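You operate a simulated robot arm through the tools that you are given. There is no shell and no other tool. Be economical: measure what you need, move in short steps, check, and stop when the job is done.

You run a simulated two-armed robot. Do the job below in one go: nothing can be reset, and whatever is moved stays where it is left.

TASK
Swap the clean plate on the wash bench's green mat for the dirty one.
Fine: free the clamp first; carry the clean plate to the free black mat; slide the dirty one over, never lift it, then clamp it.
Where things are to end (x, y in the base frame): small filter plate within 0.03 m of [0.38, 0.2].

The check looks at the end state, three seconds after you hand in, the way a careful person would. Anything else that was tipped, shoved, dropped, spilled or broken makes it a failure.

THE ROBOT
Two 6-joint arms with two-finger parallel grippers on one trunk, on a base that drives. Base frame: it is fixed to the floor where the robot stands at the start and does not move with it; the origin is under the middle of the robot, x ahead of it, y to its left, z up. Readings come in m, rad, newtons and seconds.
The left shoulder is at the start at [0.07, 0.166, 1.215], the right one opposite. With the tool pointing down near the work surface each hand reaches from about 0.74 to 0.86 m from the robot's upright axis, wherever it stands, measured 20 degrees to its own side. Places, roughly: back orange clamp [0.5, 0.2, 0.9]; green mat [0.4, 0.2, 0.8]; right black mat [0.4, -0.3, 0.8]. Payload 3.91 kg a hand.
Tool frame (each hand has its own): the origin (TCP) lies between the finger pads and is the grasp point; the fingertips stand 0.03 m ahead of it; z points along the fingers, y is the line along which they close. Largest opening 0.11 m; finger width 0.02, thickness 0.01; the body of the gripper, 0.048 by 0.112 m, starts 0.055 m behind the TCP.
Orientation is that of the tool frame in the base frame, as a unit quaternion [x, y, z, w]. With the fingers straight down and closing along the base's y, the tool's x points along the base's -x, its y along +y and its z along -z.

THE INTERFACE
- The arms move only by the tool step_arm. It takes "left_motion", "right_motion" or both (then of equal length, played together; a hand with none holds still); each is a list of rows, each an object of numbers (a shift or turn left out is 0, a gripper value left out holds the last): "tx", "ty", "tz": the shift along the base's x, y, z in units of 300 mm (1.0 is 300 mm); "wx", "wy", "wz": the turn, a rotation vector about the base's x, y, z in units of 60 degrees (1.0 is 60 degrees); "hand": the gripper command, from -1 (shut) to 1 (fully open), values between in proportion. In form: [{"tx": .., "ty": .., "tz": .., "wx": .., "wy": .., "wz": .., "hand": ..}, ...]. A call has 1 to 20 rows; each row is the pose to reach, as a shift and turn from the pose commanded when the call began. A call with a number of a shift or a turn outside -1 to 1 is refused whole. Each row takes 0.2 s and may step no farther than 0.05 m and 0.15 rad from the row before; otherwise, or with a gripper value out of range, the whole call is refused. A pose out of reach is approached as far as the arm can. The call stops where the force on the tool passes 40 N (or 10 N more than at its start, if that is more) or the arm is blocked; 0.2 s more then pass. The fingers move at their own pace (about 0.108 m/s each) and stop on an object; they squeeze with about 26 N. The grip force told is the motor's: it shows also when the fingers shut on nothing. Time passes only in rows, and 0.2 s behind the last, so rows that repeat a pose let the fingers close. It gives the time, the measured TCP pose, the force on the tool (base axes), the opening and the grip force at its end, in the units of the frame above (readings bear some noise), with the torque about the TCP (base axes, N m) and any sound that the robot's microphone picked up.
- Cameras (640 x 400 px; columns grow to the right, rows downward): "scene" is now at [0.1075, 0.0131, 1.4003]; the picture's right is [0.23, -0.97, 0.00], its down [-0.90, -0.21, -0.39] and it looks along [0.38, 0.09, -0.92] (base axes); focal length 214 px, centre (320, 200). "left" rides on the left gripper at [0.077, -0.007, -0.114] in its tool frame; the picture's right is [0.09, 1.00, 0.00], its down [-0.80, 0.07, -0.59] and it looks along [-0.59, 0.05, 0.80] (tool axes); focal length 270 px, centre (320, 200). "right" rides on the right gripper at [0.077, 0.007, -0.115] in its tool frame; the picture's right is [-0.09, 1.00, 0.00], its down [-0.80, -0.07, -0.59] and it looks along [-0.59, -0.05, 0.80] (tool axes); focal length 270 px, centre (320, 200). There is no depth. A picture from a camera that has moved, and an enlarged one, comes with that camera's place and axes in the base frame and with its lens.
- get_image(camera): a new picture of that camera. No time passes.
- raise_lower(by): slides the trunk up (or, below 0, down) by that many m; the arms and the scene camera ride with it, the base frame stays. It gives what a move gives, with no picture.
- drive_base(legs): drives the robot by 1 to 6 legs, each [ahead, left, turn to the left] in m, m and rad, along the robot's own axes; the way and the turn of a leg run together, so that a leg with both is an arc; at most 1.5 m and 3.142 rad a leg. The arms and the cameras ride along, it lands a little off, and it stops where it bumps. It gives what a move gives.
- aim_head(pan, tilt): turns the head with the scene camera to pan (to the left, within 1.501 rad either way) and tilt (down, from -0.506 to 1.204), counted from straight ahead of the robot. It gives what a move gives.
- close_up(camera, box): a new picture of the part [left, top, right, bottom] of that camera's present view, enlarged. No time passes.
- sign_off(): hands the job in; it is judged then, once.

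Work in short steps. Places have to be worked out from the pictures, the camera data and where the tool is seen: move nearer, look again, correct. Check each grasp and each placing, and mend what went wrong. You have 120 turns and 100 pictures in all, those below and enlarged ones among them. Open the grippers and draw the arms clear of the work before you hand the job in, unless the task says otherwise; then end with one line.

The tools are called after "Call:" by a JSON object that holds its "api" and its "payload". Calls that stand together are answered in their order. step_arm: Moves the arms, as the interface text tells. Its arguments: {"type":"object","properties":{"left_motion":{"type":"array"},"right_motion":{"type":"array"}},"required":[]} The other tools are called the same way: raise_lower (by) slides the trunk up or down; drive_base (legs) drives the base; aim_head (pan, tilt) turns the head that bears the scene camera; get_image (camera) takes a picture; close_up (camera, box) takes an enlarged picture of a part of a camera's view; sign_off () hands the job in.

At the start:

```text
t: 0.0
left_ee_pos: [0.4109, 0.5466, 1.1663]
left_tool_rot: [0.0, 1.0, 0.0, 0.001]
left_contact_force: [1.1, 0.3, 0.7]
left_moment: [0.02, -0.02, -0.02]
left_opening: 0.1101
left_finger_force: 0.0
right_ee_pos: [0.0978, -0.3122, 0.2735]
right_tool_rot: [-0.014, 0.998, -0.038, 0.053]
right_contact_force: [0.0, -0.4, 0.0]
right_moment: [0.03, 0.02, 0.0]
right_opening: 0.1097
right_finger_force: 0.1
trunk travel left (down, up): [-0.71, 0.23]
robot x, y, heading: [-0.0005, 0.0015, 0.002]
head pan, tilt: [0.229, 1.175]
```

scene: 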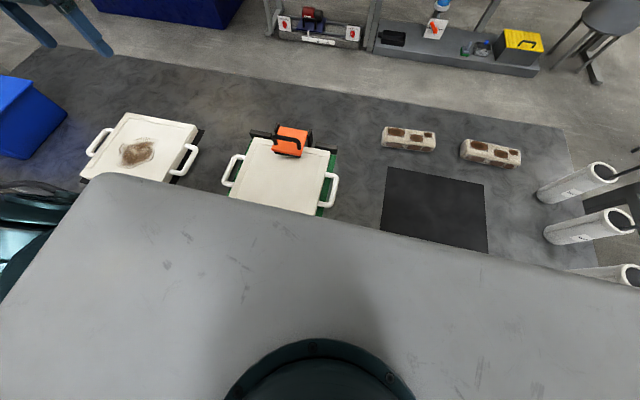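
right: 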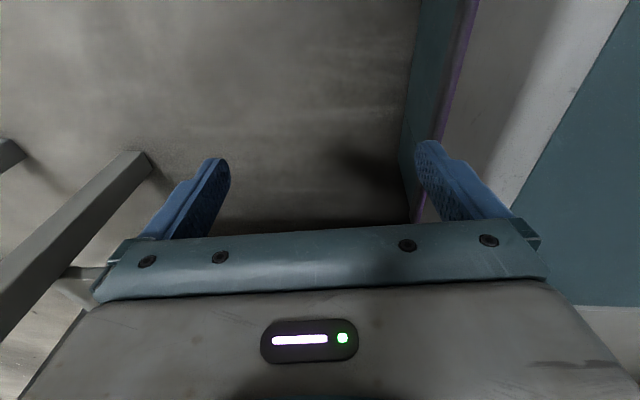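
left: 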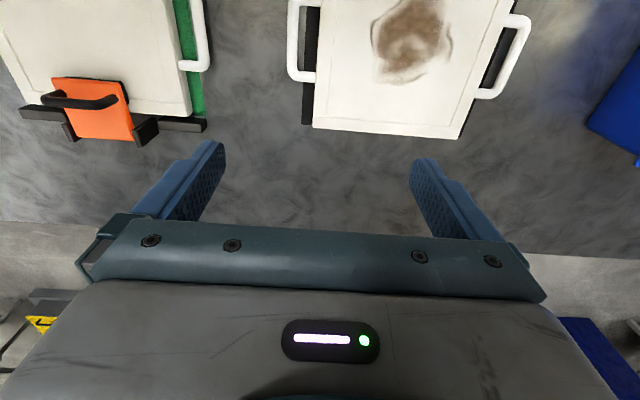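

I'll start with enlarged views of the clamp and of the dirty plate to learn how they are built.

Call:
{"api": "close_up", "payload": {"camera": "left", "box": [0, 0, 240, 150]}}

Call:
{"api": "close_up", "payload": {"camera": "scene", "box": [70, 90, 358, 270]}}

Call:
{"api": "close_up", "payload": {"camera": "left", "box": [260, 0, 580, 200]}}

```text
2.67 times, centred on (120, 75) of left
camera zoom: at [0.3336, 0.5406, 1.2792], right [-0.09, 1.0, 0.0], down [0.8, 0.07, 0.59], along [0.59, 0.05, -0.8], focal length 721 px, centre (853, 533)
```

zoom: 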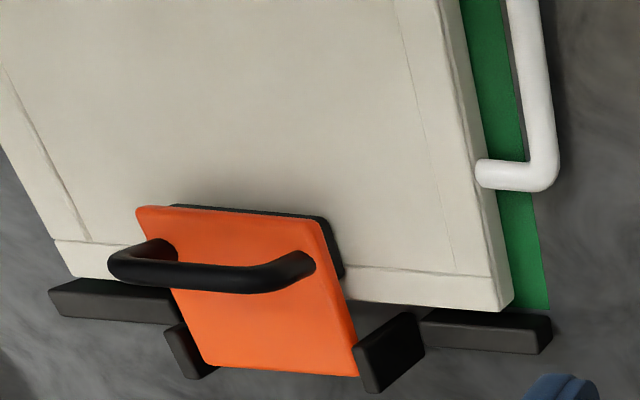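

```text
2.22 times, centred on (214, 180) of scene
camera zoom: at [0.1075, 0.0131, 1.4003], right [0.23, -0.97, 0.0], down [-0.9, -0.21, -0.39], along [0.38, 0.09, -0.92], focal length 477 px, centre (556, 244)
```

zoom: 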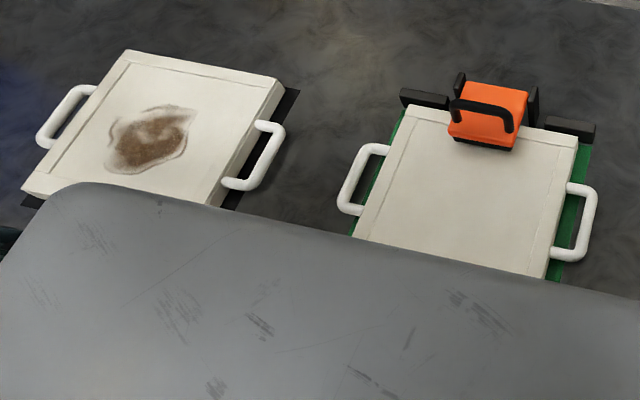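

```text
2.00 times, centred on (420, 100) of left
camera zoom: at [0.3336, 0.5406, 1.2792], right [-0.09, 1.0, 0.0], down [0.8, 0.07, 0.59], along [0.59, 0.05, -0.8], focal length 541 px, centre (120, 400)
```

zoom: 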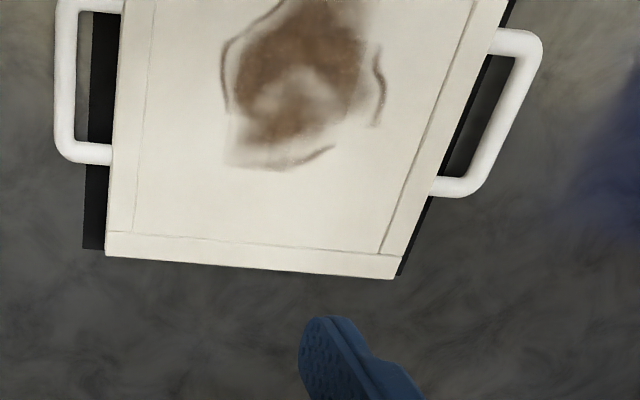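

The clamp is a hinged flap with a black bar handle, with its hinge at the back. Before backing off, I look to both sides and behind for obstacles.

Call:
{"api": "aim_head", "payload": {"pan": 1.5, "tilt": 0.5}}

Call:
{"api": "get_image", "payload": {"camera": "scene"}}

Call:
{"api": "aim_head", "payload": {"pan": -1.5, "tilt": 0.5}}

Call:
{"api": "get_image", "payload": {"camera": "scene"}}

Call:
{"api": "aim_head", "payload": {"pan": 0.0, "tilt": 0.9}}

Call:
{"api": "get_image", "payload": {"camera": "scene"}}

```text
t: 1.4
left_ee_pos: [0.4103, 0.5478, 1.165]
left_tool_rot: [0.0, 1.0, -0.001, -0.001]
left_contact_force: [-0.3, -0.8, -0.5]
left_moment: [0.0, -0.06, 0.0]
left_opening: 0.1098
left_finger_force: 0.1
right_ee_pos: [0.0966, -0.3118, 0.276]
right_tool_rot: [-0.015, 0.998, -0.038, 0.052]
right_contact_force: [0.4, -0.7, -0.4]
right_moment: [-0.04, -0.02, 0.04]
right_opening: 0.11
right_finger_force: 0.1
trunk travel left (down, up): [-0.71, 0.23]
robot x, y, heading: [0.0009, 0.0025, -0.001]
head pan, tilt: [1.499, 0.499]
```

```text
93 pictures are left
camera scene: at [0.0578, 0.0908, 1.4525], right [1.0, -0.07, 0.0], down [-0.03, -0.48, -0.88], along [0.06, 0.88, -0.48], focal length 214 px, centre (320, 200)
```

scene: 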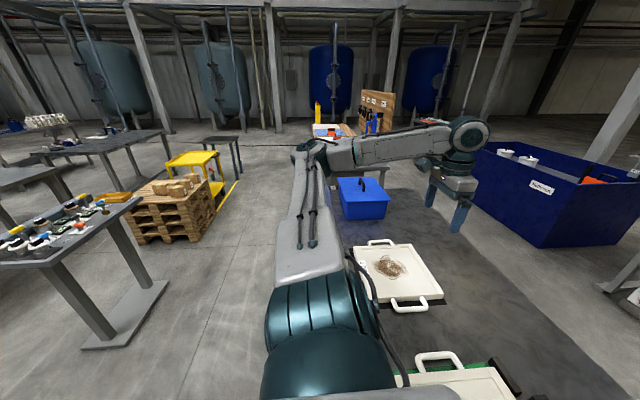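

```text
t: 4.0
left_ee_pos: [0.4111, 0.5477, 1.1655]
left_tool_rot: [0.0, 1.0, 0.0, 0.0]
left_contact_force: [-1.4, 0.2, -0.1]
left_moment: [-0.01, -0.02, 0.03]
left_opening: 0.1099
left_finger_force: 0.0
right_ee_pos: [0.0967, -0.3111, 0.2756]
right_tool_rot: [-0.015, 0.998, -0.038, 0.053]
right_contact_force: [0.2, 0.9, 0.4]
right_moment: [0.01, 0.01, -0.01]
right_opening: 0.1099
right_finger_force: 0.1
trunk travel left (down, up): [-0.71, 0.23]
robot x, y, heading: [0.001, -0.0023, -0.002]
head pan, tilt: [-1.499, 0.499]
```

```text
92 pictures are left
camera scene: at [0.0577, -0.0907, 1.4526], right [-1.0, -0.07, 0.0], down [-0.03, 0.48, -0.88], along [0.06, -0.88, -0.48], focal length 214 px, centre (320, 200)
```

scene: 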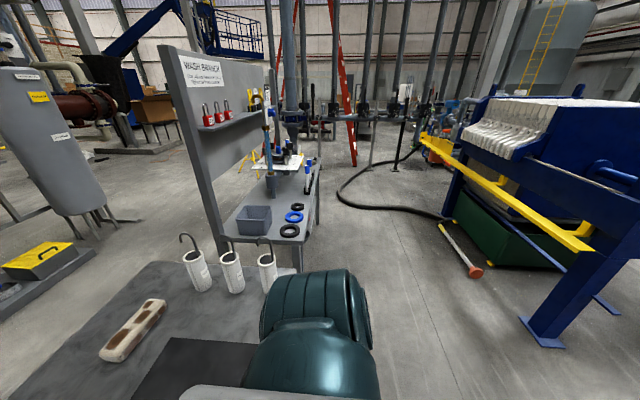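

```text
t: 5.7
left_ee_pos: [0.4094, 0.5489, 1.1654]
left_tool_rot: [0.0, 1.0, 0.0, 0.001]
left_contact_force: [-0.4, 0.4, 0.2]
left_moment: [-0.01, 0.0, 0.01]
left_opening: 0.11
left_finger_force: 0.1
right_ee_pos: [0.0975, -0.3128, 0.2745]
right_tool_rot: [-0.014, 0.998, -0.039, 0.053]
right_contact_force: [-1.0, 0.3, 0.2]
right_moment: [-0.01, 0.01, 0.02]
right_opening: 0.1097
right_finger_force: 0.0
trunk travel left (down, up): [-0.71, 0.23]
robot x, y, heading: [-0.0002, 0.0001, 0.001]
head pan, tilt: [0.0, 0.901]
```

```text
91 pictures are left
camera scene: at [0.1267, -0.0001, 1.4187], right [0.0, -1.0, 0.0], down [-0.78, 0.0, -0.62], along [0.62, 0.0, -0.78], focal length 214 px, centre (320, 200)
```

scene: 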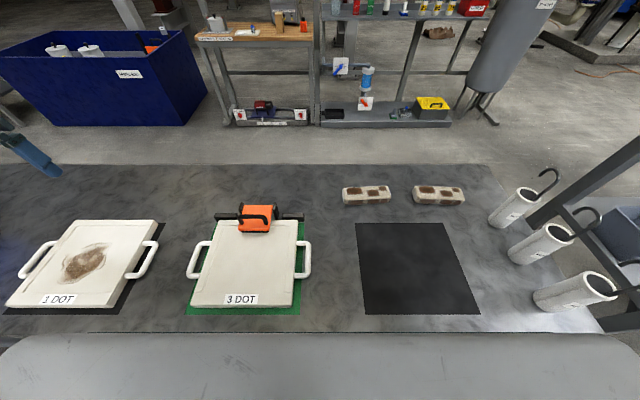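

The bench's near edge is at about x = 0.2. The right arm hangs in front of it, and I see nothing at the sides that would block backing off, so I back away 0.7 m to raise that arm in free space.

Call:
{"api": "drive_base", "payload": {"legs": [[-0.7, 0, 0]]}}

Call:
{"api": "get_image", "payload": {"camera": "scene"}}

```text
t: 9.5
left_ee_pos: [-0.2899, 0.5472, 1.1633]
left_tool_rot: [0.001, 1.0, 0.0, -0.001]
left_contact_force: [-0.2, 0.6, 0.3]
left_moment: [-0.03, -0.01, -0.03]
left_opening: 0.1098
left_finger_force: 0.1
right_ee_pos: [-0.6036, -0.3121, 0.2748]
right_tool_rot: [-0.015, 0.998, -0.038, 0.052]
right_contact_force: [0.3, 0.2, -0.2]
right_moment: [0.02, 0.0, 0.01]
right_opening: 0.1101
right_finger_force: 0.0
trunk travel left (down, up): [-0.71, 0.23]
robot x, y, heading: [-0.6986, -0.0025, 0.001]
head pan, tilt: [0.0, 0.901]
```

```text
90 pictures are left
camera scene: at [-0.5737, 0.0003, 1.4187], right [0.0, -1.0, 0.0], down [-0.78, 0.0, -0.62], along [0.62, 0.0, -0.78], focal length 214 px, centre (320, 200)
```

scene: 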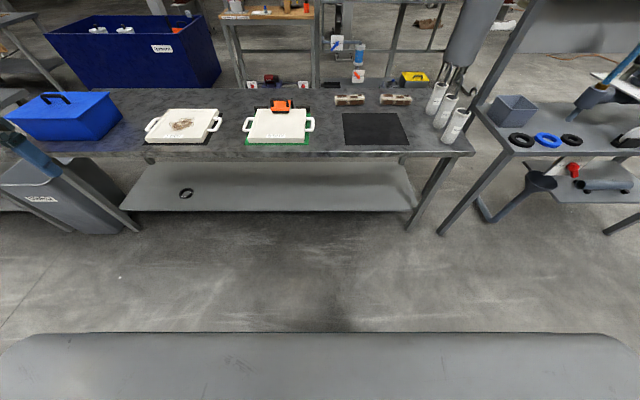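

Open floor in front now. I bring the right hand forward and up in free air.

Call:
{"api": "step_arm", "payload": {"right_motion": [{"tx": 0.12, "ty": -0.05, "tz": 0.05}, {"tx": 0.25, "ty": -0.1, "tz": 0.1}, {"tx": 0.38, "ty": -0.15, "tz": 0.15}, {"tx": 0.5, "ty": -0.2, "tz": 0.21}, {"tx": 0.62, "ty": -0.25, "tz": 0.28}, {"tx": 0.74, "ty": -0.3, "tz": 0.35}, {"tx": 0.84, "ty": -0.35, "tz": 0.45}, {"tx": 0.92, "ty": -0.4, "tz": 0.56}, {"tx": 0.96, "ty": -0.45, "tz": 0.7}, {"tx": 1.0, "ty": -0.5, "tz": 0.84}, {"tx": 1.0, "ty": -0.5, "tz": 0.98}]}}

Call:
{"api": "step_arm", "payload": {"right_motion": [{"tz": 0.15}, {"tz": 0.3}, {"tz": 0.45}, {"tz": 0.6}, {"tz": 0.75, "ty": -0.05}, {"tz": 0.88, "ty": -0.1}, {"tz": 1.0, "ty": -0.15}]}}

Call:
{"api": "step_arm", "payload": {"right_motion": [{"tz": 0.15, "ty": -0.05}, {"tz": 0.3, "ty": -0.1}, {"tz": 0.45, "ty": -0.15}, {"tz": 0.6, "ty": -0.15}, {"tz": 0.75, "ty": -0.15}, {"tz": 0.9, "ty": -0.15}, {"tz": 1.0, "ty": -0.15}]}}

```text
t: 11.9
left_ee_pos: [-0.2896, 0.5469, 1.166]
left_tool_rot: [0.001, 1.0, 0.0, 0.0]
left_contact_force: [0.4, 0.5, -0.1]
left_moment: [-0.01, -0.03, -0.05]
left_opening: 0.11
left_finger_force: 0.1
right_ee_pos: [-0.3045, -0.4624, 0.5703]
right_tool_rot: [-0.015, 0.998, -0.038, 0.052]
right_contact_force: [0.4, 0.1, -0.3]
right_moment: [0.01, 0.03, -0.04]
right_opening: 0.1099
right_finger_force: 0.1
trunk travel left (down, up): [-0.71, 0.23]
robot x, y, heading: [-0.6974, 0.002, -0.001]
head pan, tilt: [0.0, 0.901]
```

```text
t: 13.5
left_ee_pos: [-0.2889, 0.5483, 1.1652]
left_tool_rot: [0.001, 1.0, -0.001, 0.0]
left_contact_force: [0.2, 0.0, -0.5]
left_moment: [-0.04, -0.01, -0.02]
left_opening: 0.1101
left_finger_force: 0.0
right_ee_pos: [-0.3042, -0.506, 0.8705]
right_tool_rot: [-0.013, 0.998, -0.037, 0.052]
right_contact_force: [-0.2, -0.1, -0.1]
right_moment: [-0.02, 0.01, 0.02]
right_opening: 0.11
right_finger_force: 0.0
trunk travel left (down, up): [-0.71, 0.23]
robot x, y, heading: [-0.7, -0.0027, -0.001]
head pan, tilt: [0.0, 0.901]
```

```text
t: 15.1
left_ee_pos: [-0.2928, 0.5491, 1.1644]
left_tool_rot: [0.0, 1.0, -0.002, 0.001]
left_contact_force: [-0.7, 0.8, -0.7]
left_moment: [-0.01, -0.04, -0.01]
left_opening: 0.11
left_finger_force: 0.1
right_ee_pos: [-0.2841, -0.5261, 1.1612]
right_tool_rot: [-0.015, 0.998, -0.039, 0.055]
right_contact_force: [0.1, 0.1, -0.1]
right_moment: [0.0, -0.01, -0.03]
right_opening: 0.1098
right_finger_force: 0.0
right hand out of reach, approached as far as the arm can: row 1, 2, 3, 4, 5, 6, 7
trunk travel left (down, up): [-0.71, 0.23]
robot x, y, heading: [-0.699, -0.0031, -0.002]
head pan, tilt: [0.0, 0.901]
```

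I level the right hand's orientation, then drive forward to where the left hand can work at the clamp.

Call:
{"api": "step_arm", "payload": {"right_motion": [{"tx": 0.05, "ty": -0.05, "wx": 0.073, "wy": 0.101, "wz": -0.027}, {"tx": 0.05, "ty": -0.05, "wx": 0.073, "wy": 0.101, "wz": -0.027}]}}

Call:
{"api": "drive_base", "payload": {"legs": [[0.43, -0.05, 0]]}}

Call:
{"api": "get_image", "payload": {"camera": "scene"}}

Call:
{"api": "get_image", "payload": {"camera": "left"}}

```text
t: 15.7
left_ee_pos: [-0.2893, 0.5484, 1.166]
left_tool_rot: [0.001, 1.0, 0.0, 0.0]
left_contact_force: [-1.1, 0.4, 0.7]
left_moment: [0.0, 0.01, -0.01]
left_opening: 0.1102
left_finger_force: 0.0
right_ee_pos: [-0.2667, -0.5424, 1.1593]
right_tool_rot: [0.0, 1.0, 0.0, 0.0]
right_contact_force: [-0.6, -0.6, 0.5]
right_moment: [0.0, -0.05, 0.02]
right_opening: 0.11
right_finger_force: 0.0
trunk travel left (down, up): [-0.71, 0.23]
robot x, y, heading: [-0.7001, -0.0018, -0.001]
head pan, tilt: [0.0, 0.901]
```

```text
t: 18.3
left_ee_pos: [0.1368, 0.499, 1.1662]
left_tool_rot: [0.0, 1.0, 0.0, 0.001]
left_contact_force: [-0.5, 0.3, 0.5]
left_moment: [0.0, -0.03, -0.01]
left_opening: 0.1099
left_finger_force: 0.1
right_ee_pos: [0.1654, -0.5889, 1.16]
right_tool_rot: [-0.002, 1.0, 0.0, 0.001]
right_contact_force: [0.4, -1.1, 0.1]
right_moment: [0.0, 0.01, 0.01]
right_opening: 0.1103
right_finger_force: 0.0
trunk travel left (down, up): [-0.71, 0.23]
robot x, y, heading: [-0.2699, -0.0487, 0.003]
head pan, tilt: [0.0, 0.901]
```

```text
89 pictures are left
camera scene: at [-0.1451, -0.0486, 1.4188], right [0.0, -1.0, 0.0], down [-0.78, 0.0, -0.62], along [0.62, 0.0, -0.78], focal length 214 px, centre (320, 200)
```

scene: 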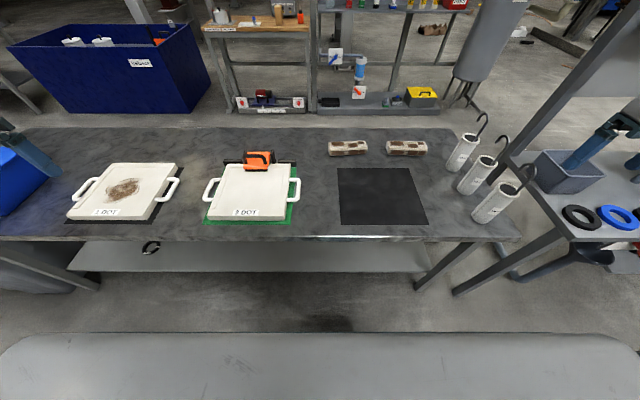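

```text
88 pictures are left
camera left: at [0.0603, 0.4926, 1.2795], right [-0.09, 1.0, 0.0], down [0.8, 0.07, 0.6], along [0.59, 0.05, -0.8], focal length 270 px, centre (320, 200)
```

left: 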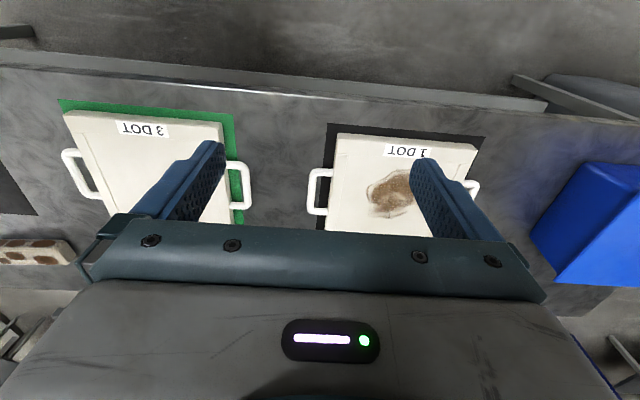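

I move the left hand over the front of the clamp to view it closely.

Call:
{"api": "step_arm", "payload": {"left_motion": [{"tx": 0.11, "ty": -0.11}, {"tx": 0.22, "ty": -0.22}, {"tx": 0.33, "ty": -0.33}, {"tx": 0.44, "ty": -0.44}, {"tx": 0.55, "ty": -0.55, "tz": -0.05}, {"tx": 0.66, "ty": -0.66, "tz": -0.12}, {"tx": 0.75, "ty": -0.77, "tz": -0.2}, {"tx": 0.82, "ty": -0.88, "tz": -0.28}, {"tx": 0.88, "ty": -1.0, "tz": -0.38}]}}

Call:
{"api": "get_image", "payload": {"camera": "left"}}

Call:
{"api": "close_up", "payload": {"camera": "scene", "box": [180, 130, 340, 230]}}

```text
refused: row 6 steps farther than a row can; nothing moved
```

```text
87 pictures are left
camera left: at [0.0603, 0.4926, 1.2795], right [-0.09, 1.0, 0.0], down [0.8, 0.07, 0.6], along [0.59, 0.05, -0.8], focal length 270 px, centre (320, 200)
```

left: 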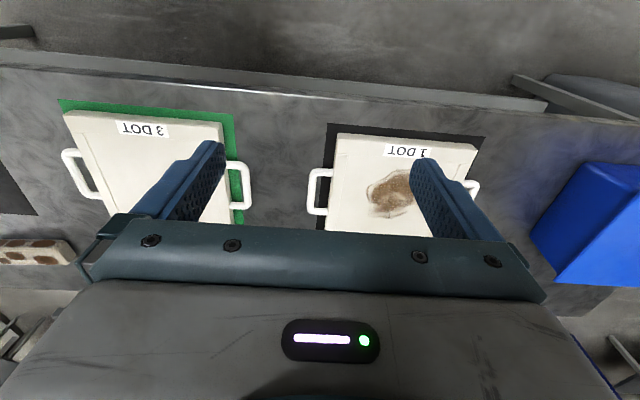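

```text
4.00 times, centred on (260, 180) of scene
camera zoom: at [-0.1451, -0.0486, 1.4188], right [0.0, -1.0, 0.0], down [-0.78, 0.0, -0.62], along [0.62, 0.0, -0.78], focal length 858 px, centre (560, 280)
```

zoom: 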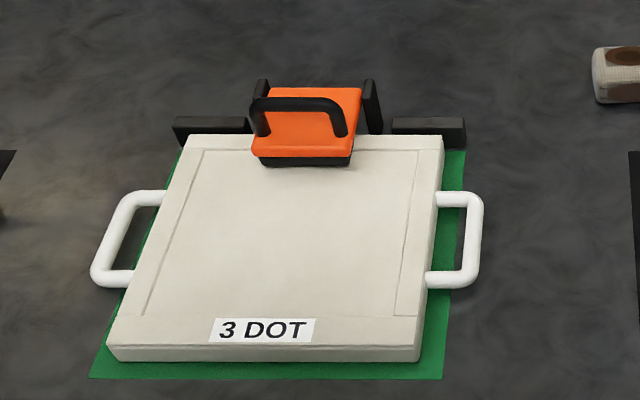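

The close-up shows two rear stop bars and the clamp flap between cheeks. I repeat the refused move with smaller steps.

Call:
{"api": "step_arm", "payload": {"left_motion": [{"tx": 0.1, "ty": -0.1}, {"tx": 0.2, "ty": -0.2}, {"tx": 0.3, "ty": -0.3}, {"tx": 0.4, "ty": -0.4}, {"tx": 0.5, "ty": -0.5, "tz": -0.05}, {"tx": 0.58, "ty": -0.6, "tz": -0.1}, {"tx": 0.66, "ty": -0.7, "tz": -0.15}, {"tx": 0.74, "ty": -0.8, "tz": -0.2}, {"tx": 0.81, "ty": -0.9, "tz": -0.28}, {"tx": 0.88, "ty": -1.0, "tz": -0.36}]}}

Call:
{"api": "get_image", "payload": {"camera": "left"}}

```text
t: 20.5
left_ee_pos: [0.2653, 0.3771, 1.054]
left_tool_rot: [-0.001, 1.0, -0.001, 0.001]
left_contact_force: [-0.9, 0.1, -0.6]
left_moment: [-0.02, 0.04, -0.01]
left_opening: 0.1099
left_finger_force: 0.2
left hand out of reach, approached as far as the arm can: row 4, 5, 6, 7, 8, 9, 10
right_ee_pos: [0.1669, -0.5902, 1.1585]
right_tool_rot: [-0.003, 1.0, 0.0, 0.0]
right_contact_force: [0.1, -0.5, -1.2]
right_moment: [0.01, 0.03, 0.02]
right_opening: 0.1099
right_finger_force: 0.0
trunk travel left (down, up): [-0.71, 0.23]
robot x, y, heading: [-0.271, -0.0488, 0.008]
head pan, tilt: [0.0, 0.901]
```

```text
85 pictures are left
camera left: at [0.1884, 0.3695, 1.1686], right [-0.09, 1.0, 0.0], down [0.8, 0.07, 0.59], along [0.59, 0.05, -0.8], focal length 270 px, centre (320, 200)
```

left: 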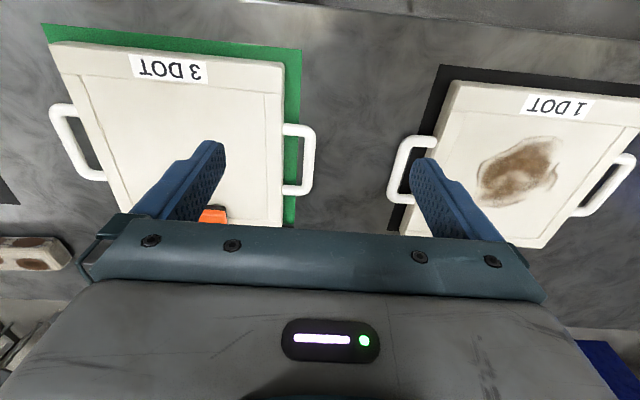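

The stuck pose looks too close to the robot, so I extend the target forward.

Call:
{"api": "step_arm", "payload": {"left_motion": [{"tx": 0.1, "tz": 0.05}, {"tx": 0.18, "tz": 0.05}, {"tx": 0.22, "tz": 0.0}, {"tx": 0.22, "tz": 0.0}, {"tx": 0.22, "tz": 0.0}]}}

Call:
{"api": "get_image", "payload": {"camera": "left"}}

```text
t: 21.7
left_ee_pos: [0.2985, 0.4086, 1.0513]
left_tool_rot: [0.0, 1.0, 0.0, 0.001]
left_contact_force: [-0.2, 0.5, -0.6]
left_moment: [0.0, 0.0, 0.02]
left_opening: 0.11
left_finger_force: 0.0
left hand out of reach, approached as far as the arm can: row 1, 2, 3, 4, 5
right_ee_pos: [0.1668, -0.5906, 1.1587]
right_tool_rot: [-0.003, 1.0, -0.001, 0.0]
right_contact_force: [0.2, 0.3, 0.0]
right_moment: [0.02, 0.01, -0.01]
right_opening: 0.1104
right_finger_force: 0.1
trunk travel left (down, up): [-0.71, 0.23]
robot x, y, heading: [-0.2703, -0.0495, 0.004]
head pan, tilt: [0.0, 0.901]
```

```text
84 pictures are left
camera left: at [0.2225, 0.4006, 1.1672], right [-0.09, 1.0, 0.0], down [0.8, 0.07, 0.6], along [0.59, 0.05, -0.8], focal length 270 px, centre (320, 200)
```

left: 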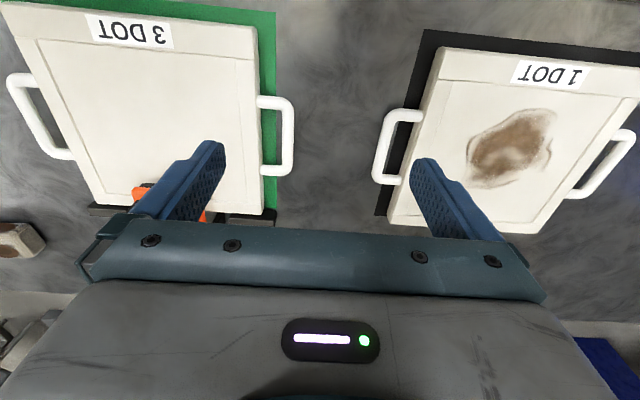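

The hand stays away from the commanded point at this height. The stated reach band holds with the shoulder about 0.4 m above the hand, so I raise the trunk and lower the hand.

Call:
{"api": "raise_lower", "payload": {"by": 0.2}}

Call:
{"api": "step_arm", "payload": {"left_motion": [{"tz": -0.15}, {"tz": -0.3}, {"tz": -0.45}, {"tz": -0.6}, {"tz": -0.6}, {"tz": -0.6}]}}

```text
t: 23.9
left_ee_pos: [0.2987, 0.4072, 1.2524]
left_tool_rot: [-0.001, 1.0, 0.0, 0.0]
left_contact_force: [-1.0, 0.1, 1.0]
left_moment: [0.0, 0.0, -0.04]
left_opening: 0.1101
left_finger_force: 0.0
right_ee_pos: [0.1666, -0.5912, 1.3591]
right_tool_rot: [-0.002, 1.0, 0.0, 0.0]
right_contact_force: [0.1, 0.8, 0.4]
right_moment: [0.0, 0.04, -0.01]
right_opening: 0.1099
right_finger_force: 0.0
trunk travel left (down, up): [-0.91, 0.03]
robot x, y, heading: [-0.269, -0.0469, 0.005]
head pan, tilt: [0.0, 0.901]
```

```text
t: 25.3
left_ee_pos: [0.2885, 0.4181, 1.0767]
left_tool_rot: [-0.001, 1.0, -0.001, 0.001]
left_contact_force: [-0.9, 0.3, 0.8]
left_moment: [-0.02, 0.01, 0.0]
left_opening: 0.1099
left_finger_force: 0.0
left hand out of reach, approached as far as the arm can: row 3, 4, 5, 6
right_ee_pos: [0.1649, -0.5906, 1.3592]
right_tool_rot: [-0.001, 1.0, 0.0, 0.0]
right_contact_force: [0.0, 0.1, -1.0]
right_moment: [-0.01, 0.0, -0.02]
right_opening: 0.1102
right_finger_force: 0.1
trunk travel left (down, up): [-0.91, 0.03]
robot x, y, heading: [-0.2702, -0.0512, 0.004]
head pan, tilt: [0.0, 0.901]
```

Rows were reachable until too near radially. I extend forward first, then sweep in sideways.

Call:
{"api": "step_arm", "payload": {"left_motion": [{"tx": 0.15}, {"tx": 0.3}, {"tx": 0.4}, {"tx": 0.45, "ty": -0.12}, {"tx": 0.48, "ty": -0.26}, {"tx": 0.52, "ty": -0.4}, {"tx": 0.54, "ty": -0.55}, {"tx": 0.56, "ty": -0.7}]}}

Call:
{"api": "get_image", "payload": {"camera": "left"}}

```text
t: 27.1
left_ee_pos: [0.2932, 0.4139, 1.1116]
left_tool_rot: [-0.002, 1.0, -0.001, 0.001]
left_contact_force: [0.1, 0.0, -0.1]
left_moment: [-0.01, 0.0, 0.01]
left_opening: 0.1099
left_finger_force: 0.0
left hand out of reach, approached as far as the arm can: row 1, 2, 3, 4, 5, 6, 7, 8
right_ee_pos: [0.1662, -0.5911, 1.3587]
right_tool_rot: [-0.001, 1.0, 0.001, -0.001]
right_contact_force: [0.2, -0.9, -0.2]
right_moment: [0.0, 0.03, 0.04]
right_opening: 0.1098
right_finger_force: 0.0
trunk travel left (down, up): [-0.91, 0.03]
robot x, y, heading: [-0.2663, -0.0505, 0.0]
head pan, tilt: [0.0, 0.901]
```

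```text
83 pictures are left
camera left: at [0.217, 0.4068, 1.2255], right [-0.09, 1.0, 0.0], down [0.8, 0.07, 0.6], along [0.59, 0.05, -0.8], focal length 270 px, centre (320, 200)
```

left: 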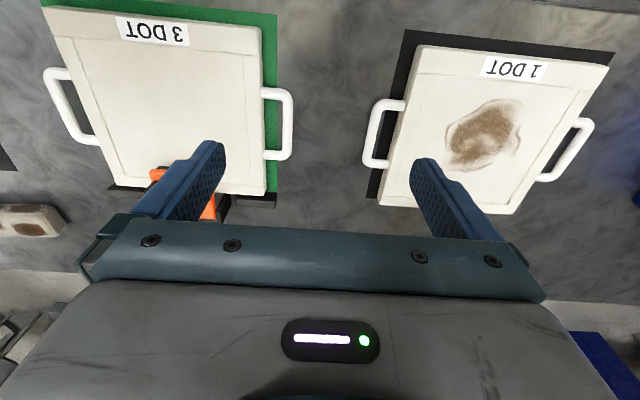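

I probe whether the wrist yaw is the limit. I need the closing line along x for the clamp bar anyway, so I back off slightly and turn the hand about the vertical.

Call:
{"api": "step_arm", "payload": {"left_motion": [{"tx": -0.05, "tz": 0.1}, {"tx": -0.05, "tz": 0.1, "wz": -0.13}, {"tx": -0.05, "tz": 0.1, "wz": -0.26}, {"tx": -0.05, "tz": 0.1, "wz": -0.39}, {"tx": -0.05, "tz": 0.1, "wz": -0.52}, {"tx": -0.05, "tz": 0.1, "wz": -0.65}, {"tx": -0.05, "tz": 0.1, "wz": -0.75}]}}

Call:
{"api": "aim_head", "payload": {"pan": 0.7, "tilt": 0.6}}

Call:
{"api": "get_image", "payload": {"camera": "scene"}}

```text
t: 28.7
left_ee_pos: [0.2814, 0.4184, 1.1414]
left_tool_rot: [0.383, 0.924, -0.001, 0.0]
left_contact_force: [-0.5, -0.1, -0.3]
left_moment: [-0.05, 0.0, 0.02]
left_opening: 0.1102
left_finger_force: 0.0
right_ee_pos: [0.1671, -0.59, 1.3594]
right_tool_rot: [-0.003, 1.0, 0.0, 0.0]
right_contact_force: [-0.8, 0.2, 0.9]
right_moment: [0.02, 0.03, 0.0]
right_opening: 0.11
right_finger_force: 0.0
trunk travel left (down, up): [-0.91, 0.03]
robot x, y, heading: [-0.2731, -0.0508, 0.003]
head pan, tilt: [0.0, 0.901]
```

```text
t: 29.8
left_ee_pos: [0.2805, 0.417, 1.1413]
left_tool_rot: [0.381, 0.925, 0.0, 0.0]
left_contact_force: [-0.4, -0.6, 0.0]
left_moment: [0.01, 0.02, 0.0]
left_opening: 0.11
left_finger_force: 0.1
right_ee_pos: [0.1655, -0.5904, 1.3593]
right_tool_rot: [-0.002, 1.0, 0.001, 0.0]
right_contact_force: [0.1, -0.2, 0.4]
right_moment: [0.0, 0.01, 0.0]
right_opening: 0.1102
right_finger_force: 0.0
trunk travel left (down, up): [-0.91, 0.03]
robot x, y, heading: [-0.2697, -0.0475, 0.005]
head pan, tilt: [0.7, 0.6]
```

```text
82 pictures are left
camera scene: at [-0.1518, 0.0079, 1.6434], right [0.65, -0.76, 0.0], down [-0.43, -0.36, -0.82], along [0.63, 0.53, -0.57], focal length 214 px, centre (320, 200)
```

scene: 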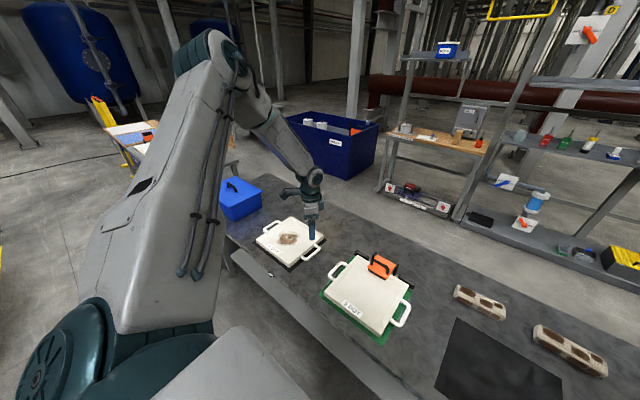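

The elbow is well bent, so extension isn't the limit. With the wrist turned, I try extending again.

Call:
{"api": "step_arm", "payload": {"left_motion": [{"tx": 0.15}, {"tx": 0.3}, {"tx": 0.4}, {"tx": 0.45, "ty": -0.12}, {"tx": 0.48, "ty": -0.26}, {"tx": 0.52, "ty": -0.4}]}}

```text
t: 31.2
left_ee_pos: [0.3161, 0.4284, 1.1554]
left_tool_rot: [0.381, 0.924, -0.001, 0.001]
left_contact_force: [0.0, 0.0, 0.0]
left_moment: [-0.01, -0.01, 0.03]
left_opening: 0.11
left_finger_force: 0.0
left hand out of reach, approached as far as the arm can: row 1, 2, 3, 4, 5, 6
right_ee_pos: [0.1648, -0.5905, 1.3599]
right_tool_rot: [-0.001, 1.0, 0.0, 0.001]
right_contact_force: [-0.7, -0.4, 0.5]
right_moment: [0.0, 0.01, 0.05]
right_opening: 0.11
right_finger_force: 0.1
trunk travel left (down, up): [-0.91, 0.03]
robot x, y, heading: [-0.2702, -0.0468, 0.003]
head pan, tilt: [0.7, 0.6]
```

All stuck points lie along one direction from the shoulder (about 30° outward), which hints at a yaw limit. I test by extending outward, away from that line, and then swinging in.

Call:
{"api": "step_arm", "payload": {"left_motion": [{"ty": 0.15}, {"tx": 0.12, "ty": 0.2}, {"tx": 0.25, "ty": 0.22}, {"tx": 0.36, "ty": 0.25}, {"tx": 0.36, "ty": 0.25}]}}

Call:
{"api": "step_arm", "payload": {"left_motion": [{"tz": -0.15}, {"tz": -0.3}, {"tz": -0.45}, {"tz": -0.45}]}}

Call:
{"api": "step_arm", "payload": {"left_motion": [{"ty": -0.15}, {"ty": -0.3}, {"ty": -0.45}, {"ty": -0.6}, {"ty": -0.75}]}}

```text
t: 32.4
left_ee_pos: [0.3899, 0.523, 1.1608]
left_tool_rot: [0.381, 0.925, -0.001, 0.002]
left_contact_force: [-0.1, 0.9, 0.5]
left_moment: [-0.01, -0.02, 0.0]
left_opening: 0.1098
left_finger_force: 0.0
left hand out of reach, approached as far as the arm can: row 3, 4, 5
right_ee_pos: [0.1643, -0.5899, 1.3597]
right_tool_rot: [-0.002, 1.0, -0.001, 0.001]
right_contact_force: [-0.1, -0.7, 0.3]
right_moment: [-0.02, 0.01, 0.02]
right_opening: 0.1098
right_finger_force: 0.1
trunk travel left (down, up): [-0.91, 0.03]
robot x, y, heading: [-0.27, -0.051, 0.003]
head pan, tilt: [0.7, 0.6]
```

```text
t: 33.4
left_ee_pos: [0.3587, 0.4927, 1.0834]
left_tool_rot: [0.383, 0.924, -0.001, 0.001]
left_contact_force: [-0.1, -0.7, 0.5]
left_moment: [-0.01, -0.02, 0.01]
left_opening: 0.1099
left_finger_force: 0.1
left hand out of reach, approached as far as the arm can: row 1, 2, 3, 4
right_ee_pos: [0.1663, -0.5922, 1.358]
right_tool_rot: [-0.002, 1.0, 0.0, 0.0]
right_contact_force: [0.2, -0.8, -0.2]
right_moment: [-0.01, 0.02, 0.0]
right_opening: 0.1101
right_finger_force: 0.0
trunk travel left (down, up): [-0.91, 0.03]
robot x, y, heading: [-0.2711, -0.0475, -0.0]
head pan, tilt: [0.7, 0.6]
```

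```text
t: 34.6
left_ee_pos: [0.2648, 0.3894, 1.1067]
left_tool_rot: [0.381, 0.925, 0.001, 0.002]
left_contact_force: [0.1, -0.6, 0.1]
left_moment: [-0.03, 0.0, -0.02]
left_opening: 0.11
left_finger_force: 0.1
left hand out of reach, approached as far as the arm can: row 1, 2, 3, 4, 5
right_ee_pos: [0.1644, -0.5921, 1.3584]
right_tool_rot: [-0.001, 1.0, 0.0, 0.001]
right_contact_force: [0.1, -0.7, 0.3]
right_moment: [0.0, 0.01, 0.02]
right_opening: 0.1101
right_finger_force: 0.0
trunk travel left (down, up): [-0.91, 0.03]
robot x, y, heading: [-0.2687, -0.0514, 0.0]
head pan, tilt: [0.7, 0.6]
```

The stuck points fit a line consistent with a yaw limit in this arm configuration. The right arm came from another configuration, so I back off into free space and test it first.

Call:
{"api": "drive_base", "payload": {"legs": [[-0.5, 0, 0]]}}

Call:
{"api": "step_arm", "payload": {"right_motion": [{"tz": -0.15}, {"tz": -0.3}, {"tz": -0.45}, {"tz": -0.6}, {"tz": -0.75}, {"tz": -0.9}]}}

Call:
{"api": "step_arm", "payload": {"right_motion": [{"tx": 0.15}, {"tx": 0.3}, {"tx": 0.45, "ty": 0.1}, {"tx": 0.58, "ty": 0.2}, {"tx": 0.7, "ty": 0.3}, {"tx": 0.82, "ty": 0.4}, {"tx": 0.94, "ty": 0.5}, {"tx": 1.0, "ty": 0.6}, {"tx": 1.0, "ty": 0.7}]}}

Call:
{"api": "aim_head", "payload": {"pan": -0.7, "tilt": 0.6}}

Call:
{"api": "get_image", "payload": {"camera": "scene"}}

```text
t: 37.5
left_ee_pos: [-0.2319, 0.3887, 1.1049]
left_tool_rot: [0.381, 0.925, -0.001, 0.0]
left_contact_force: [0.5, 0.1, 0.2]
left_moment: [-0.01, 0.02, 0.0]
left_opening: 0.11
left_finger_force: 0.0
right_ee_pos: [-0.3321, -0.5923, 1.3576]
right_tool_rot: [-0.003, 1.0, 0.0, 0.0]
right_contact_force: [0.7, 0.7, -0.2]
right_moment: [0.0, -0.03, 0.0]
right_opening: 0.1101
right_finger_force: 0.1
trunk travel left (down, up): [-0.91, 0.03]
robot x, y, heading: [-0.7688, -0.0479, 0.002]
head pan, tilt: [0.7, 0.6]
```

```text
t: 38.9
left_ee_pos: [-0.231, 0.3883, 1.1034]
left_tool_rot: [0.383, 0.924, -0.001, -0.001]
left_contact_force: [0.6, -0.3, -0.2]
left_moment: [0.04, 0.03, 0.01]
left_opening: 0.1101
left_finger_force: 0.2
right_ee_pos: [-0.331, -0.5935, 1.0868]
right_tool_rot: [-0.003, 1.0, -0.001, -0.001]
right_contact_force: [0.5, 1.2, 0.2]
right_moment: [-0.01, 0.02, 0.0]
right_opening: 0.1101
right_finger_force: 0.1
trunk travel left (down, up): [-0.91, 0.03]
robot x, y, heading: [-0.7712, -0.0547, 0.002]
head pan, tilt: [0.7, 0.6]
```

```text
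refused: row 3 steps farther than a row can; nothing moved
```

```text
t: 40.4
left_ee_pos: [-0.2346, 0.3883, 1.1051]
left_tool_rot: [0.381, 0.925, 0.0, 0.001]
left_contact_force: [0.3, 0.8, -0.3]
left_moment: [-0.02, 0.02, -0.05]
left_opening: 0.1099
left_finger_force: 0.0
right_ee_pos: [-0.3343, -0.5917, 1.0893]
right_tool_rot: [-0.003, 1.0, 0.0, 0.0]
right_contact_force: [-0.1, -0.4, 0.3]
right_moment: [-0.03, -0.02, -0.03]
right_opening: 0.1099
right_finger_force: 0.1
trunk travel left (down, up): [-0.91, 0.03]
robot x, y, heading: [-0.7712, -0.05, 0.004]
head pan, tilt: [-0.7, 0.6]
```

```text
81 pictures are left
camera scene: at [-0.6511, -0.1072, 1.6435], right [-0.64, -0.77, 0.0], down [-0.43, 0.36, -0.83], along [0.63, -0.53, -0.56], focal length 214 px, centre (320, 200)
```

scene: 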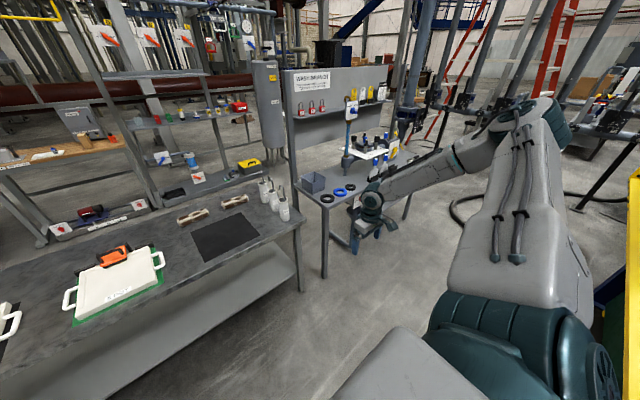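

Both arms have the same elbow-out configuration. I test how far in front the right hand can go from here.

Call:
{"api": "step_arm", "payload": {"right_motion": [{"tx": 0.14}, {"tx": 0.28}, {"tx": 0.4, "ty": 0.08}, {"tx": 0.52, "ty": 0.16}, {"tx": 0.64, "ty": 0.24}, {"tx": 0.76, "ty": 0.32}, {"tx": 0.88, "ty": 0.4}, {"tx": 1.0, "ty": 0.48}, {"tx": 1.0, "ty": 0.62}, {"tx": 1.0, "ty": 0.76}, {"tx": 1.0, "ty": 0.9}]}}

```text
t: 42.8
left_ee_pos: [-0.2336, 0.3897, 1.1053]
left_tool_rot: [0.381, 0.925, -0.001, 0.001]
left_contact_force: [-0.2, -0.4, 0.0]
left_moment: [-0.03, -0.01, 0.0]
left_opening: 0.11
left_finger_force: 0.0
right_ee_pos: [-0.1923, -0.5185, 1.1206]
right_tool_rot: [-0.002, 1.0, 0.0, 0.001]
right_contact_force: [0.5, 0.9, 0.3]
right_moment: [-0.01, -0.04, -0.02]
right_opening: 0.1098
right_finger_force: 0.0
right hand out of reach, approached as far as the arm can: row 5, 6, 7, 8, 9, 10, 11
trunk travel left (down, up): [-0.91, 0.03]
robot x, y, heading: [-0.7694, -0.0501, 0.002]
head pan, tilt: [-0.7, 0.6]
```

The right arm shows the mirror-image limit. I look at the left shoulder to understand the joint layout.

Call:
{"api": "aim_head", "payload": {"pan": 1.3, "tilt": 0.75}}

Call:
{"api": "get_image", "payload": {"camera": "scene"}}

```text
t: 44.8
left_ee_pos: [-0.2326, 0.3895, 1.1066]
left_tool_rot: [0.381, 0.924, -0.001, 0.001]
left_contact_force: [-0.1, -0.8, -0.6]
left_moment: [0.03, 0.02, -0.01]
left_opening: 0.11
left_finger_force: 0.0
right_ee_pos: [-0.1913, -0.5196, 1.1198]
right_tool_rot: [-0.003, 1.0, 0.0, 0.0]
right_contact_force: [-0.5, -0.6, 0.9]
right_moment: [0.0, -0.01, 0.04]
right_opening: 0.1099
right_finger_force: 0.0
trunk travel left (down, up): [-0.91, 0.03]
robot x, y, heading: [-0.768, -0.0516, 0.007]
head pan, tilt: [1.3, 0.75]
```

```text
80 pictures are left
camera scene: at [-0.6968, 0.0295, 1.6306], right [0.96, -0.26, 0.0], down [-0.18, -0.66, -0.73], along [0.19, 0.71, -0.68], focal length 214 px, centre (320, 200)
```

scene: 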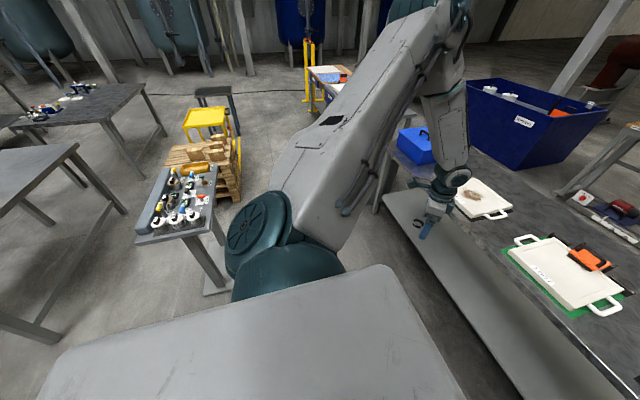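

The layout looks like a vertical first joint with a sideways wrist offset. The two branches (elbow out, and arm straight forward) meet when the arm hangs. So I bring the right arm back down to hanging and will come forward without moving outward.

Call:
{"api": "step_arm", "payload": {"right_motion": [{"tx": -0.12, "ty": -0.05, "tz": -0.04}, {"tx": -0.24, "ty": -0.1, "tz": -0.08}, {"tx": -0.36, "ty": -0.15, "tz": -0.12}, {"tx": -0.46, "ty": -0.17, "tz": -0.2}, {"tx": -0.53, "ty": -0.15, "tz": -0.32}, {"tx": -0.58, "ty": -0.14, "tz": -0.46}, {"tx": -0.6, "ty": -0.13, "tz": -0.6}, {"tx": -0.6, "ty": -0.13, "tz": -0.75}, {"tx": -0.6, "ty": -0.13, "tz": -0.9}]}}

Call:
{"api": "step_arm", "payload": {"right_motion": [{"tz": -0.14}, {"tz": -0.27}, {"tz": -0.41, "tx": 0.0}, {"tx": -0.04, "ty": 0.05, "tz": -0.55}, {"tx": -0.08, "ty": 0.1, "tz": -0.69}, {"tx": -0.16, "ty": 0.15, "tz": -0.8}, {"tx": -0.26, "ty": 0.2, "tz": -0.9}, {"tx": -0.38, "ty": 0.25, "tz": -0.97}]}}

Call:
{"api": "step_arm", "payload": {"right_motion": [{"tx": -0.12, "ty": 0.05, "tz": -0.06}, {"tx": -0.24, "ty": 0.1, "tz": -0.13}, {"tx": -0.37, "ty": 0.15, "tz": -0.18}, {"tx": -0.5, "ty": 0.2, "tz": -0.23}, {"tx": -0.6, "ty": 0.23, "tz": -0.26}]}}

```text
t: 46.8
left_ee_pos: [-0.2358, 0.3866, 1.1069]
left_tool_rot: [0.381, 0.925, 0.0, 0.001]
left_contact_force: [0.5, 0.0, -0.5]
left_moment: [0.01, -0.02, -0.04]
left_opening: 0.11
left_finger_force: 0.0
right_ee_pos: [-0.4016, -0.5791, 0.9485]
right_tool_rot: [-0.002, 1.0, 0.001, 0.001]
right_contact_force: [-0.3, 0.1, 0.6]
right_moment: [0.0, -0.01, -0.01]
right_opening: 0.1099
right_finger_force: 0.0
right hand out of reach, approached as far as the arm can: row 7, 8, 9
trunk travel left (down, up): [-0.91, 0.03]
robot x, y, heading: [-0.7695, -0.0538, 0.003]
head pan, tilt: [1.3, 0.75]
```

```text
t: 48.6
left_ee_pos: [-0.2348, 0.3885, 1.106]
left_tool_rot: [0.381, 0.925, 0.0, 0.002]
left_contact_force: [0.0, 0.3, 0.2]
left_moment: [0.02, -0.03, -0.03]
left_opening: 0.11
left_finger_force: 0.0
right_ee_pos: [-0.54, -0.5877, 0.8981]
right_tool_rot: [-0.003, 1.0, 0.0, 0.001]
right_contact_force: [0.6, 0.0, 0.8]
right_moment: [-0.02, 0.01, 0.0]
right_opening: 0.1097
right_finger_force: 0.0
right hand out of reach, approached as far as the arm can: row 1, 2, 3, 4, 5, 6, 7, 8
trunk travel left (down, up): [-0.91, 0.03]
robot x, y, heading: [-0.7685, -0.0507, 0.001]
head pan, tilt: [1.3, 0.75]
```

```text
t: 49.8
left_ee_pos: [-0.2366, 0.39, 1.1082]
left_tool_rot: [0.381, 0.925, -0.001, 0.002]
left_contact_force: [-0.4, 0.0, 0.0]
left_moment: [0.0, -0.02, 0.04]
left_opening: 0.1096
left_finger_force: 0.1
right_ee_pos: [-0.7223, -0.5198, 0.8187]
right_tool_rot: [-0.002, 1.0, 0.0, 0.002]
right_contact_force: [0.6, -0.2, -0.3]
right_moment: [0.0, 0.01, -0.02]
right_opening: 0.11
right_finger_force: 0.0
trunk travel left (down, up): [-0.91, 0.03]
robot x, y, heading: [-0.7717, -0.0491, 0.001]
head pan, tilt: [1.3, 0.75]
```

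Reachable again near the robot's side. I continue to the original hanging pose to recover the starting branch.

Call:
{"api": "step_arm", "payload": {"right_motion": [{"tx": 0.02, "ty": 0.05, "tz": -0.14}, {"tx": 0.04, "ty": 0.1, "tz": -0.28}, {"tx": 0.07, "ty": 0.16, "tz": -0.42}, {"tx": 0.09, "ty": 0.22, "tz": -0.56}, {"tx": 0.12, "ty": 0.3, "tz": -0.7}, {"tx": 0.14, "ty": 0.38, "tz": -0.83}, {"tx": 0.16, "ty": 0.45, "tz": -0.95}, {"tx": 0.17, "ty": 0.5, "tz": -1.0}]}}

Call:
{"api": "step_arm", "payload": {"right_motion": [{"tz": -0.07}, {"tz": -0.14}]}}

Call:
{"api": "aim_head", "payload": {"pan": -1.3, "tilt": 0.9}}

Call:
{"api": "get_image", "payload": {"camera": "scene"}}

```text
t: 51.6
left_ee_pos: [-0.2337, 0.3899, 1.1054]
left_tool_rot: [0.38, 0.925, -0.001, 0.0]
left_contact_force: [0.0, -0.3, 0.8]
left_moment: [-0.01, 0.0, 0.01]
left_opening: 0.1097
left_finger_force: 0.1
right_ee_pos: [-0.6669, -0.3707, 0.5182]
right_tool_rot: [-0.003, 1.0, -0.001, -0.001]
right_contact_force: [0.1, -0.7, -0.6]
right_moment: [-0.03, 0.01, -0.02]
right_opening: 0.11
right_finger_force: 0.0
trunk travel left (down, up): [-0.91, 0.03]
robot x, y, heading: [-0.7697, -0.0504, 0.004]
head pan, tilt: [1.3, 0.75]
```

```text
t: 52.2
left_ee_pos: [-0.2325, 0.3882, 1.1046]
left_tool_rot: [0.382, 0.924, 0.0, 0.001]
left_contact_force: [0.2, 0.5, -0.2]
left_moment: [0.03, 0.02, -0.03]
left_opening: 0.11
left_finger_force: 0.1
right_ee_pos: [-0.668, -0.3711, 0.4752]
right_tool_rot: [-0.002, 1.0, 0.0, -0.001]
right_contact_force: [-0.6, 0.4, 0.6]
right_moment: [0.0, -0.01, -0.01]
right_opening: 0.1098
right_finger_force: 0.1
trunk travel left (down, up): [-0.91, 0.03]
robot x, y, heading: [-0.7724, -0.0474, -0.002]
head pan, tilt: [1.3, 0.75]
```

```text
t: 54.5
left_ee_pos: [-0.2338, 0.3888, 1.1064]
left_tool_rot: [0.38, 0.925, -0.001, 0.0]
left_contact_force: [-1.1, -0.3, -0.5]
left_moment: [0.01, 0.01, 0.03]
left_opening: 0.1102
left_finger_force: 0.1
right_ee_pos: [-0.6692, -0.3701, 0.4768]
right_tool_rot: [-0.004, 1.0, 0.0, 0.0]
right_contact_force: [-0.3, -0.6, 0.0]
right_moment: [0.0, 0.0, 0.02]
right_opening: 0.1099
right_finger_force: 0.0
trunk travel left (down, up): [-0.91, 0.03]
robot x, y, heading: [-0.772, -0.0514, 0.002]
head pan, tilt: [-1.3, 0.901]
```

```text
79 pictures are left
camera scene: at [-0.6984, -0.1231, 1.6187], right [-0.96, -0.27, 0.0], down [-0.21, 0.75, -0.62], along [0.17, -0.6, -0.78], focal length 214 px, centre (320, 200)
```

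scene: 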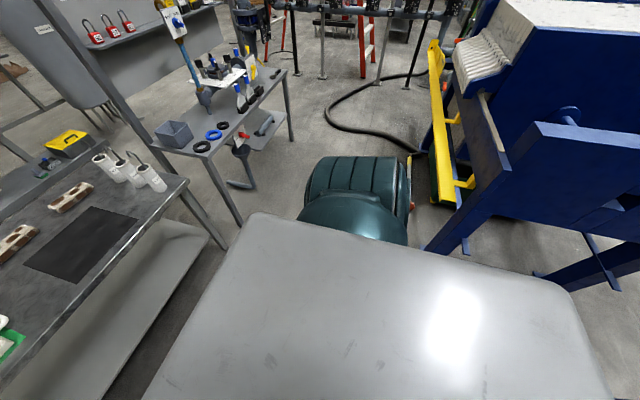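

The right arm hangs as it did at the start. Now I bring it forward on an arc, keeping it at its own shoulder line.

Call:
{"api": "step_arm", "payload": {"right_motion": [{"tx": 0.14, "tz": 0.01}, {"tx": 0.28, "tz": 0.03, "ty": 0.02}, {"tx": 0.42, "tz": 0.06, "ty": 0.04}, {"tx": 0.56, "tz": 0.1, "ty": 0.06}, {"tx": 0.7, "tz": 0.14, "ty": 0.07}, {"tx": 0.84, "tz": 0.2, "ty": 0.08}, {"tx": 0.97, "tz": 0.27, "ty": 0.08}]}}

Call:
{"api": "step_arm", "payload": {"right_motion": [{"tx": 0.13, "tz": 0.09}, {"tx": 0.26, "tz": 0.18}, {"tx": 0.38, "tz": 0.27}, {"tx": 0.49, "tz": 0.36}, {"tx": 0.59, "tz": 0.46}, {"tx": 0.68, "tz": 0.56}, {"tx": 0.76, "tz": 0.66}, {"tx": 0.84, "tz": 0.77}, {"tx": 0.9, "tz": 0.88}, {"tx": 0.96, "tz": 0.97}]}}

Call:
{"api": "step_arm", "payload": {"right_motion": [{"tx": 0.05, "tz": 0.13}, {"tx": 0.1, "tz": 0.26}, {"tx": 0.15, "tz": 0.4}, {"tx": 0.2, "tz": 0.53}, {"tx": 0.24, "tz": 0.66}]}}

```text
t: 56.1
left_ee_pos: [-0.2322, 0.3886, 1.1053]
left_tool_rot: [0.382, 0.924, -0.001, 0.0]
left_contact_force: [0.2, -0.1, -0.4]
left_moment: [-0.02, 0.03, -0.02]
left_opening: 0.11
left_finger_force: 0.1
right_ee_pos: [-0.3769, -0.3469, 0.5583]
right_tool_rot: [-0.002, 1.0, 0.001, -0.001]
right_contact_force: [0.2, 0.4, 0.2]
right_moment: [0.02, 0.0, -0.01]
right_opening: 0.1099
right_finger_force: 0.1
trunk travel left (down, up): [-0.91, 0.03]
robot x, y, heading: [-0.7686, -0.0507, 0.003]
head pan, tilt: [-1.3, 0.901]
```

```text
t: 58.3
left_ee_pos: [-0.2332, 0.389, 1.1065]
left_tool_rot: [0.381, 0.924, -0.002, 0.0]
left_contact_force: [-0.5, 0.0, 0.4]
left_moment: [-0.02, -0.01, 0.0]
left_opening: 0.1101
left_finger_force: 0.1
right_ee_pos: [-0.088, -0.3485, 0.8467]
right_tool_rot: [-0.001, 1.0, -0.001, -0.001]
right_contact_force: [0.5, 0.1, -0.9]
right_moment: [0.01, 0.0, 0.01]
right_opening: 0.1098
right_finger_force: 0.1
trunk travel left (down, up): [-0.91, 0.03]
robot x, y, heading: [-0.7692, -0.0496, 0.0]
head pan, tilt: [-1.3, 0.901]
```

```text
t: 59.5
left_ee_pos: [-0.2345, 0.3888, 1.1049]
left_tool_rot: [0.382, 0.924, -0.001, 0.001]
left_contact_force: [-0.2, -0.7, 0.3]
left_moment: [0.0, 0.01, 0.03]
left_opening: 0.1101
left_finger_force: 0.0
right_ee_pos: [-0.0173, -0.3469, 1.0469]
right_tool_rot: [-0.003, 1.0, -0.001, 0.0]
right_contact_force: [-0.9, -0.2, -1.0]
right_moment: [0.0, -0.01, -0.01]
right_opening: 0.1102
right_finger_force: 0.1
trunk travel left (down, up): [-0.91, 0.03]
robot x, y, heading: [-0.771, -0.0532, 0.001]
head pan, tilt: [-1.3, 0.901]
```

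The straight-forward branch works. I do the same with the left arm: bring it out and back, then down to hanging, undoing its turn on the way.

Call:
{"api": "step_arm", "payload": {"left_motion": [{"tx": -0.12, "ty": 0.05, "tz": 0.0, "wz": 0.1}, {"tx": -0.24, "ty": 0.1, "tz": -0.02, "wz": 0.2}, {"tx": -0.36, "ty": 0.15, "tz": -0.06, "wz": 0.3}, {"tx": -0.48, "ty": 0.2, "tz": -0.12, "wz": 0.4}, {"tx": -0.6, "ty": 0.24, "tz": -0.18, "wz": 0.5}, {"tx": -0.72, "ty": 0.27, "tz": -0.26, "wz": 0.6}, {"tx": -0.83, "ty": 0.29, "tz": -0.35, "wz": 0.7}, {"tx": -0.93, "ty": 0.3, "tz": -0.46, "wz": 0.75}]}}

Call:
{"api": "step_arm", "payload": {"left_motion": [{"tx": -0.12, "ty": -0.05, "tz": -0.06}, {"tx": -0.24, "ty": -0.09, "tz": -0.13}, {"tx": -0.36, "ty": -0.13, "tz": -0.2}, {"tx": -0.48, "ty": -0.17, "tz": -0.27}, {"tx": -0.6, "ty": -0.2, "tz": -0.34}]}}

```text
t: 61.3
left_ee_pos: [-0.5216, 0.4053, 0.9455]
left_tool_rot: [-0.003, 1.0, -0.002, 0.001]
left_contact_force: [0.6, -0.1, -0.1]
left_moment: [-0.02, -0.02, -0.01]
left_opening: 0.1099
left_finger_force: 0.1
left hand out of reach, approached as far as the arm can: row 5, 6, 7, 8
right_ee_pos: [-0.0181, -0.3449, 1.0471]
right_tool_rot: [-0.004, 1.0, -0.001, 0.0]
right_contact_force: [-1.3, 0.5, -0.1]
right_moment: [-0.04, 0.0, 0.04]
right_opening: 0.1101
right_finger_force: 0.1
trunk travel left (down, up): [-0.91, 0.03]
robot x, y, heading: [-0.7701, -0.052, -0.003]
head pan, tilt: [-1.3, 0.901]
```

```text
t: 62.5
left_ee_pos: [-0.6999, 0.3437, 0.8444]
left_tool_rot: [-0.001, 1.0, 0.001, 0.002]
left_contact_force: [1.1, 0.7, -0.3]
left_moment: [0.0, -0.01, 0.0]
left_opening: 0.1098
left_finger_force: 0.0
left hand out of reach, approached as far as the arm can: row 1
right_ee_pos: [-0.0173, -0.3467, 1.0482]
right_tool_rot: [-0.002, 1.0, -0.001, 0.0]
right_contact_force: [0.3, -0.1, -1.0]
right_moment: [0.01, -0.01, 0.03]
right_opening: 0.11
right_finger_force: 0.0
trunk travel left (down, up): [-0.91, 0.03]
robot x, y, heading: [-0.7716, -0.0526, 0.003]
head pan, tilt: [-1.3, 0.901]
```

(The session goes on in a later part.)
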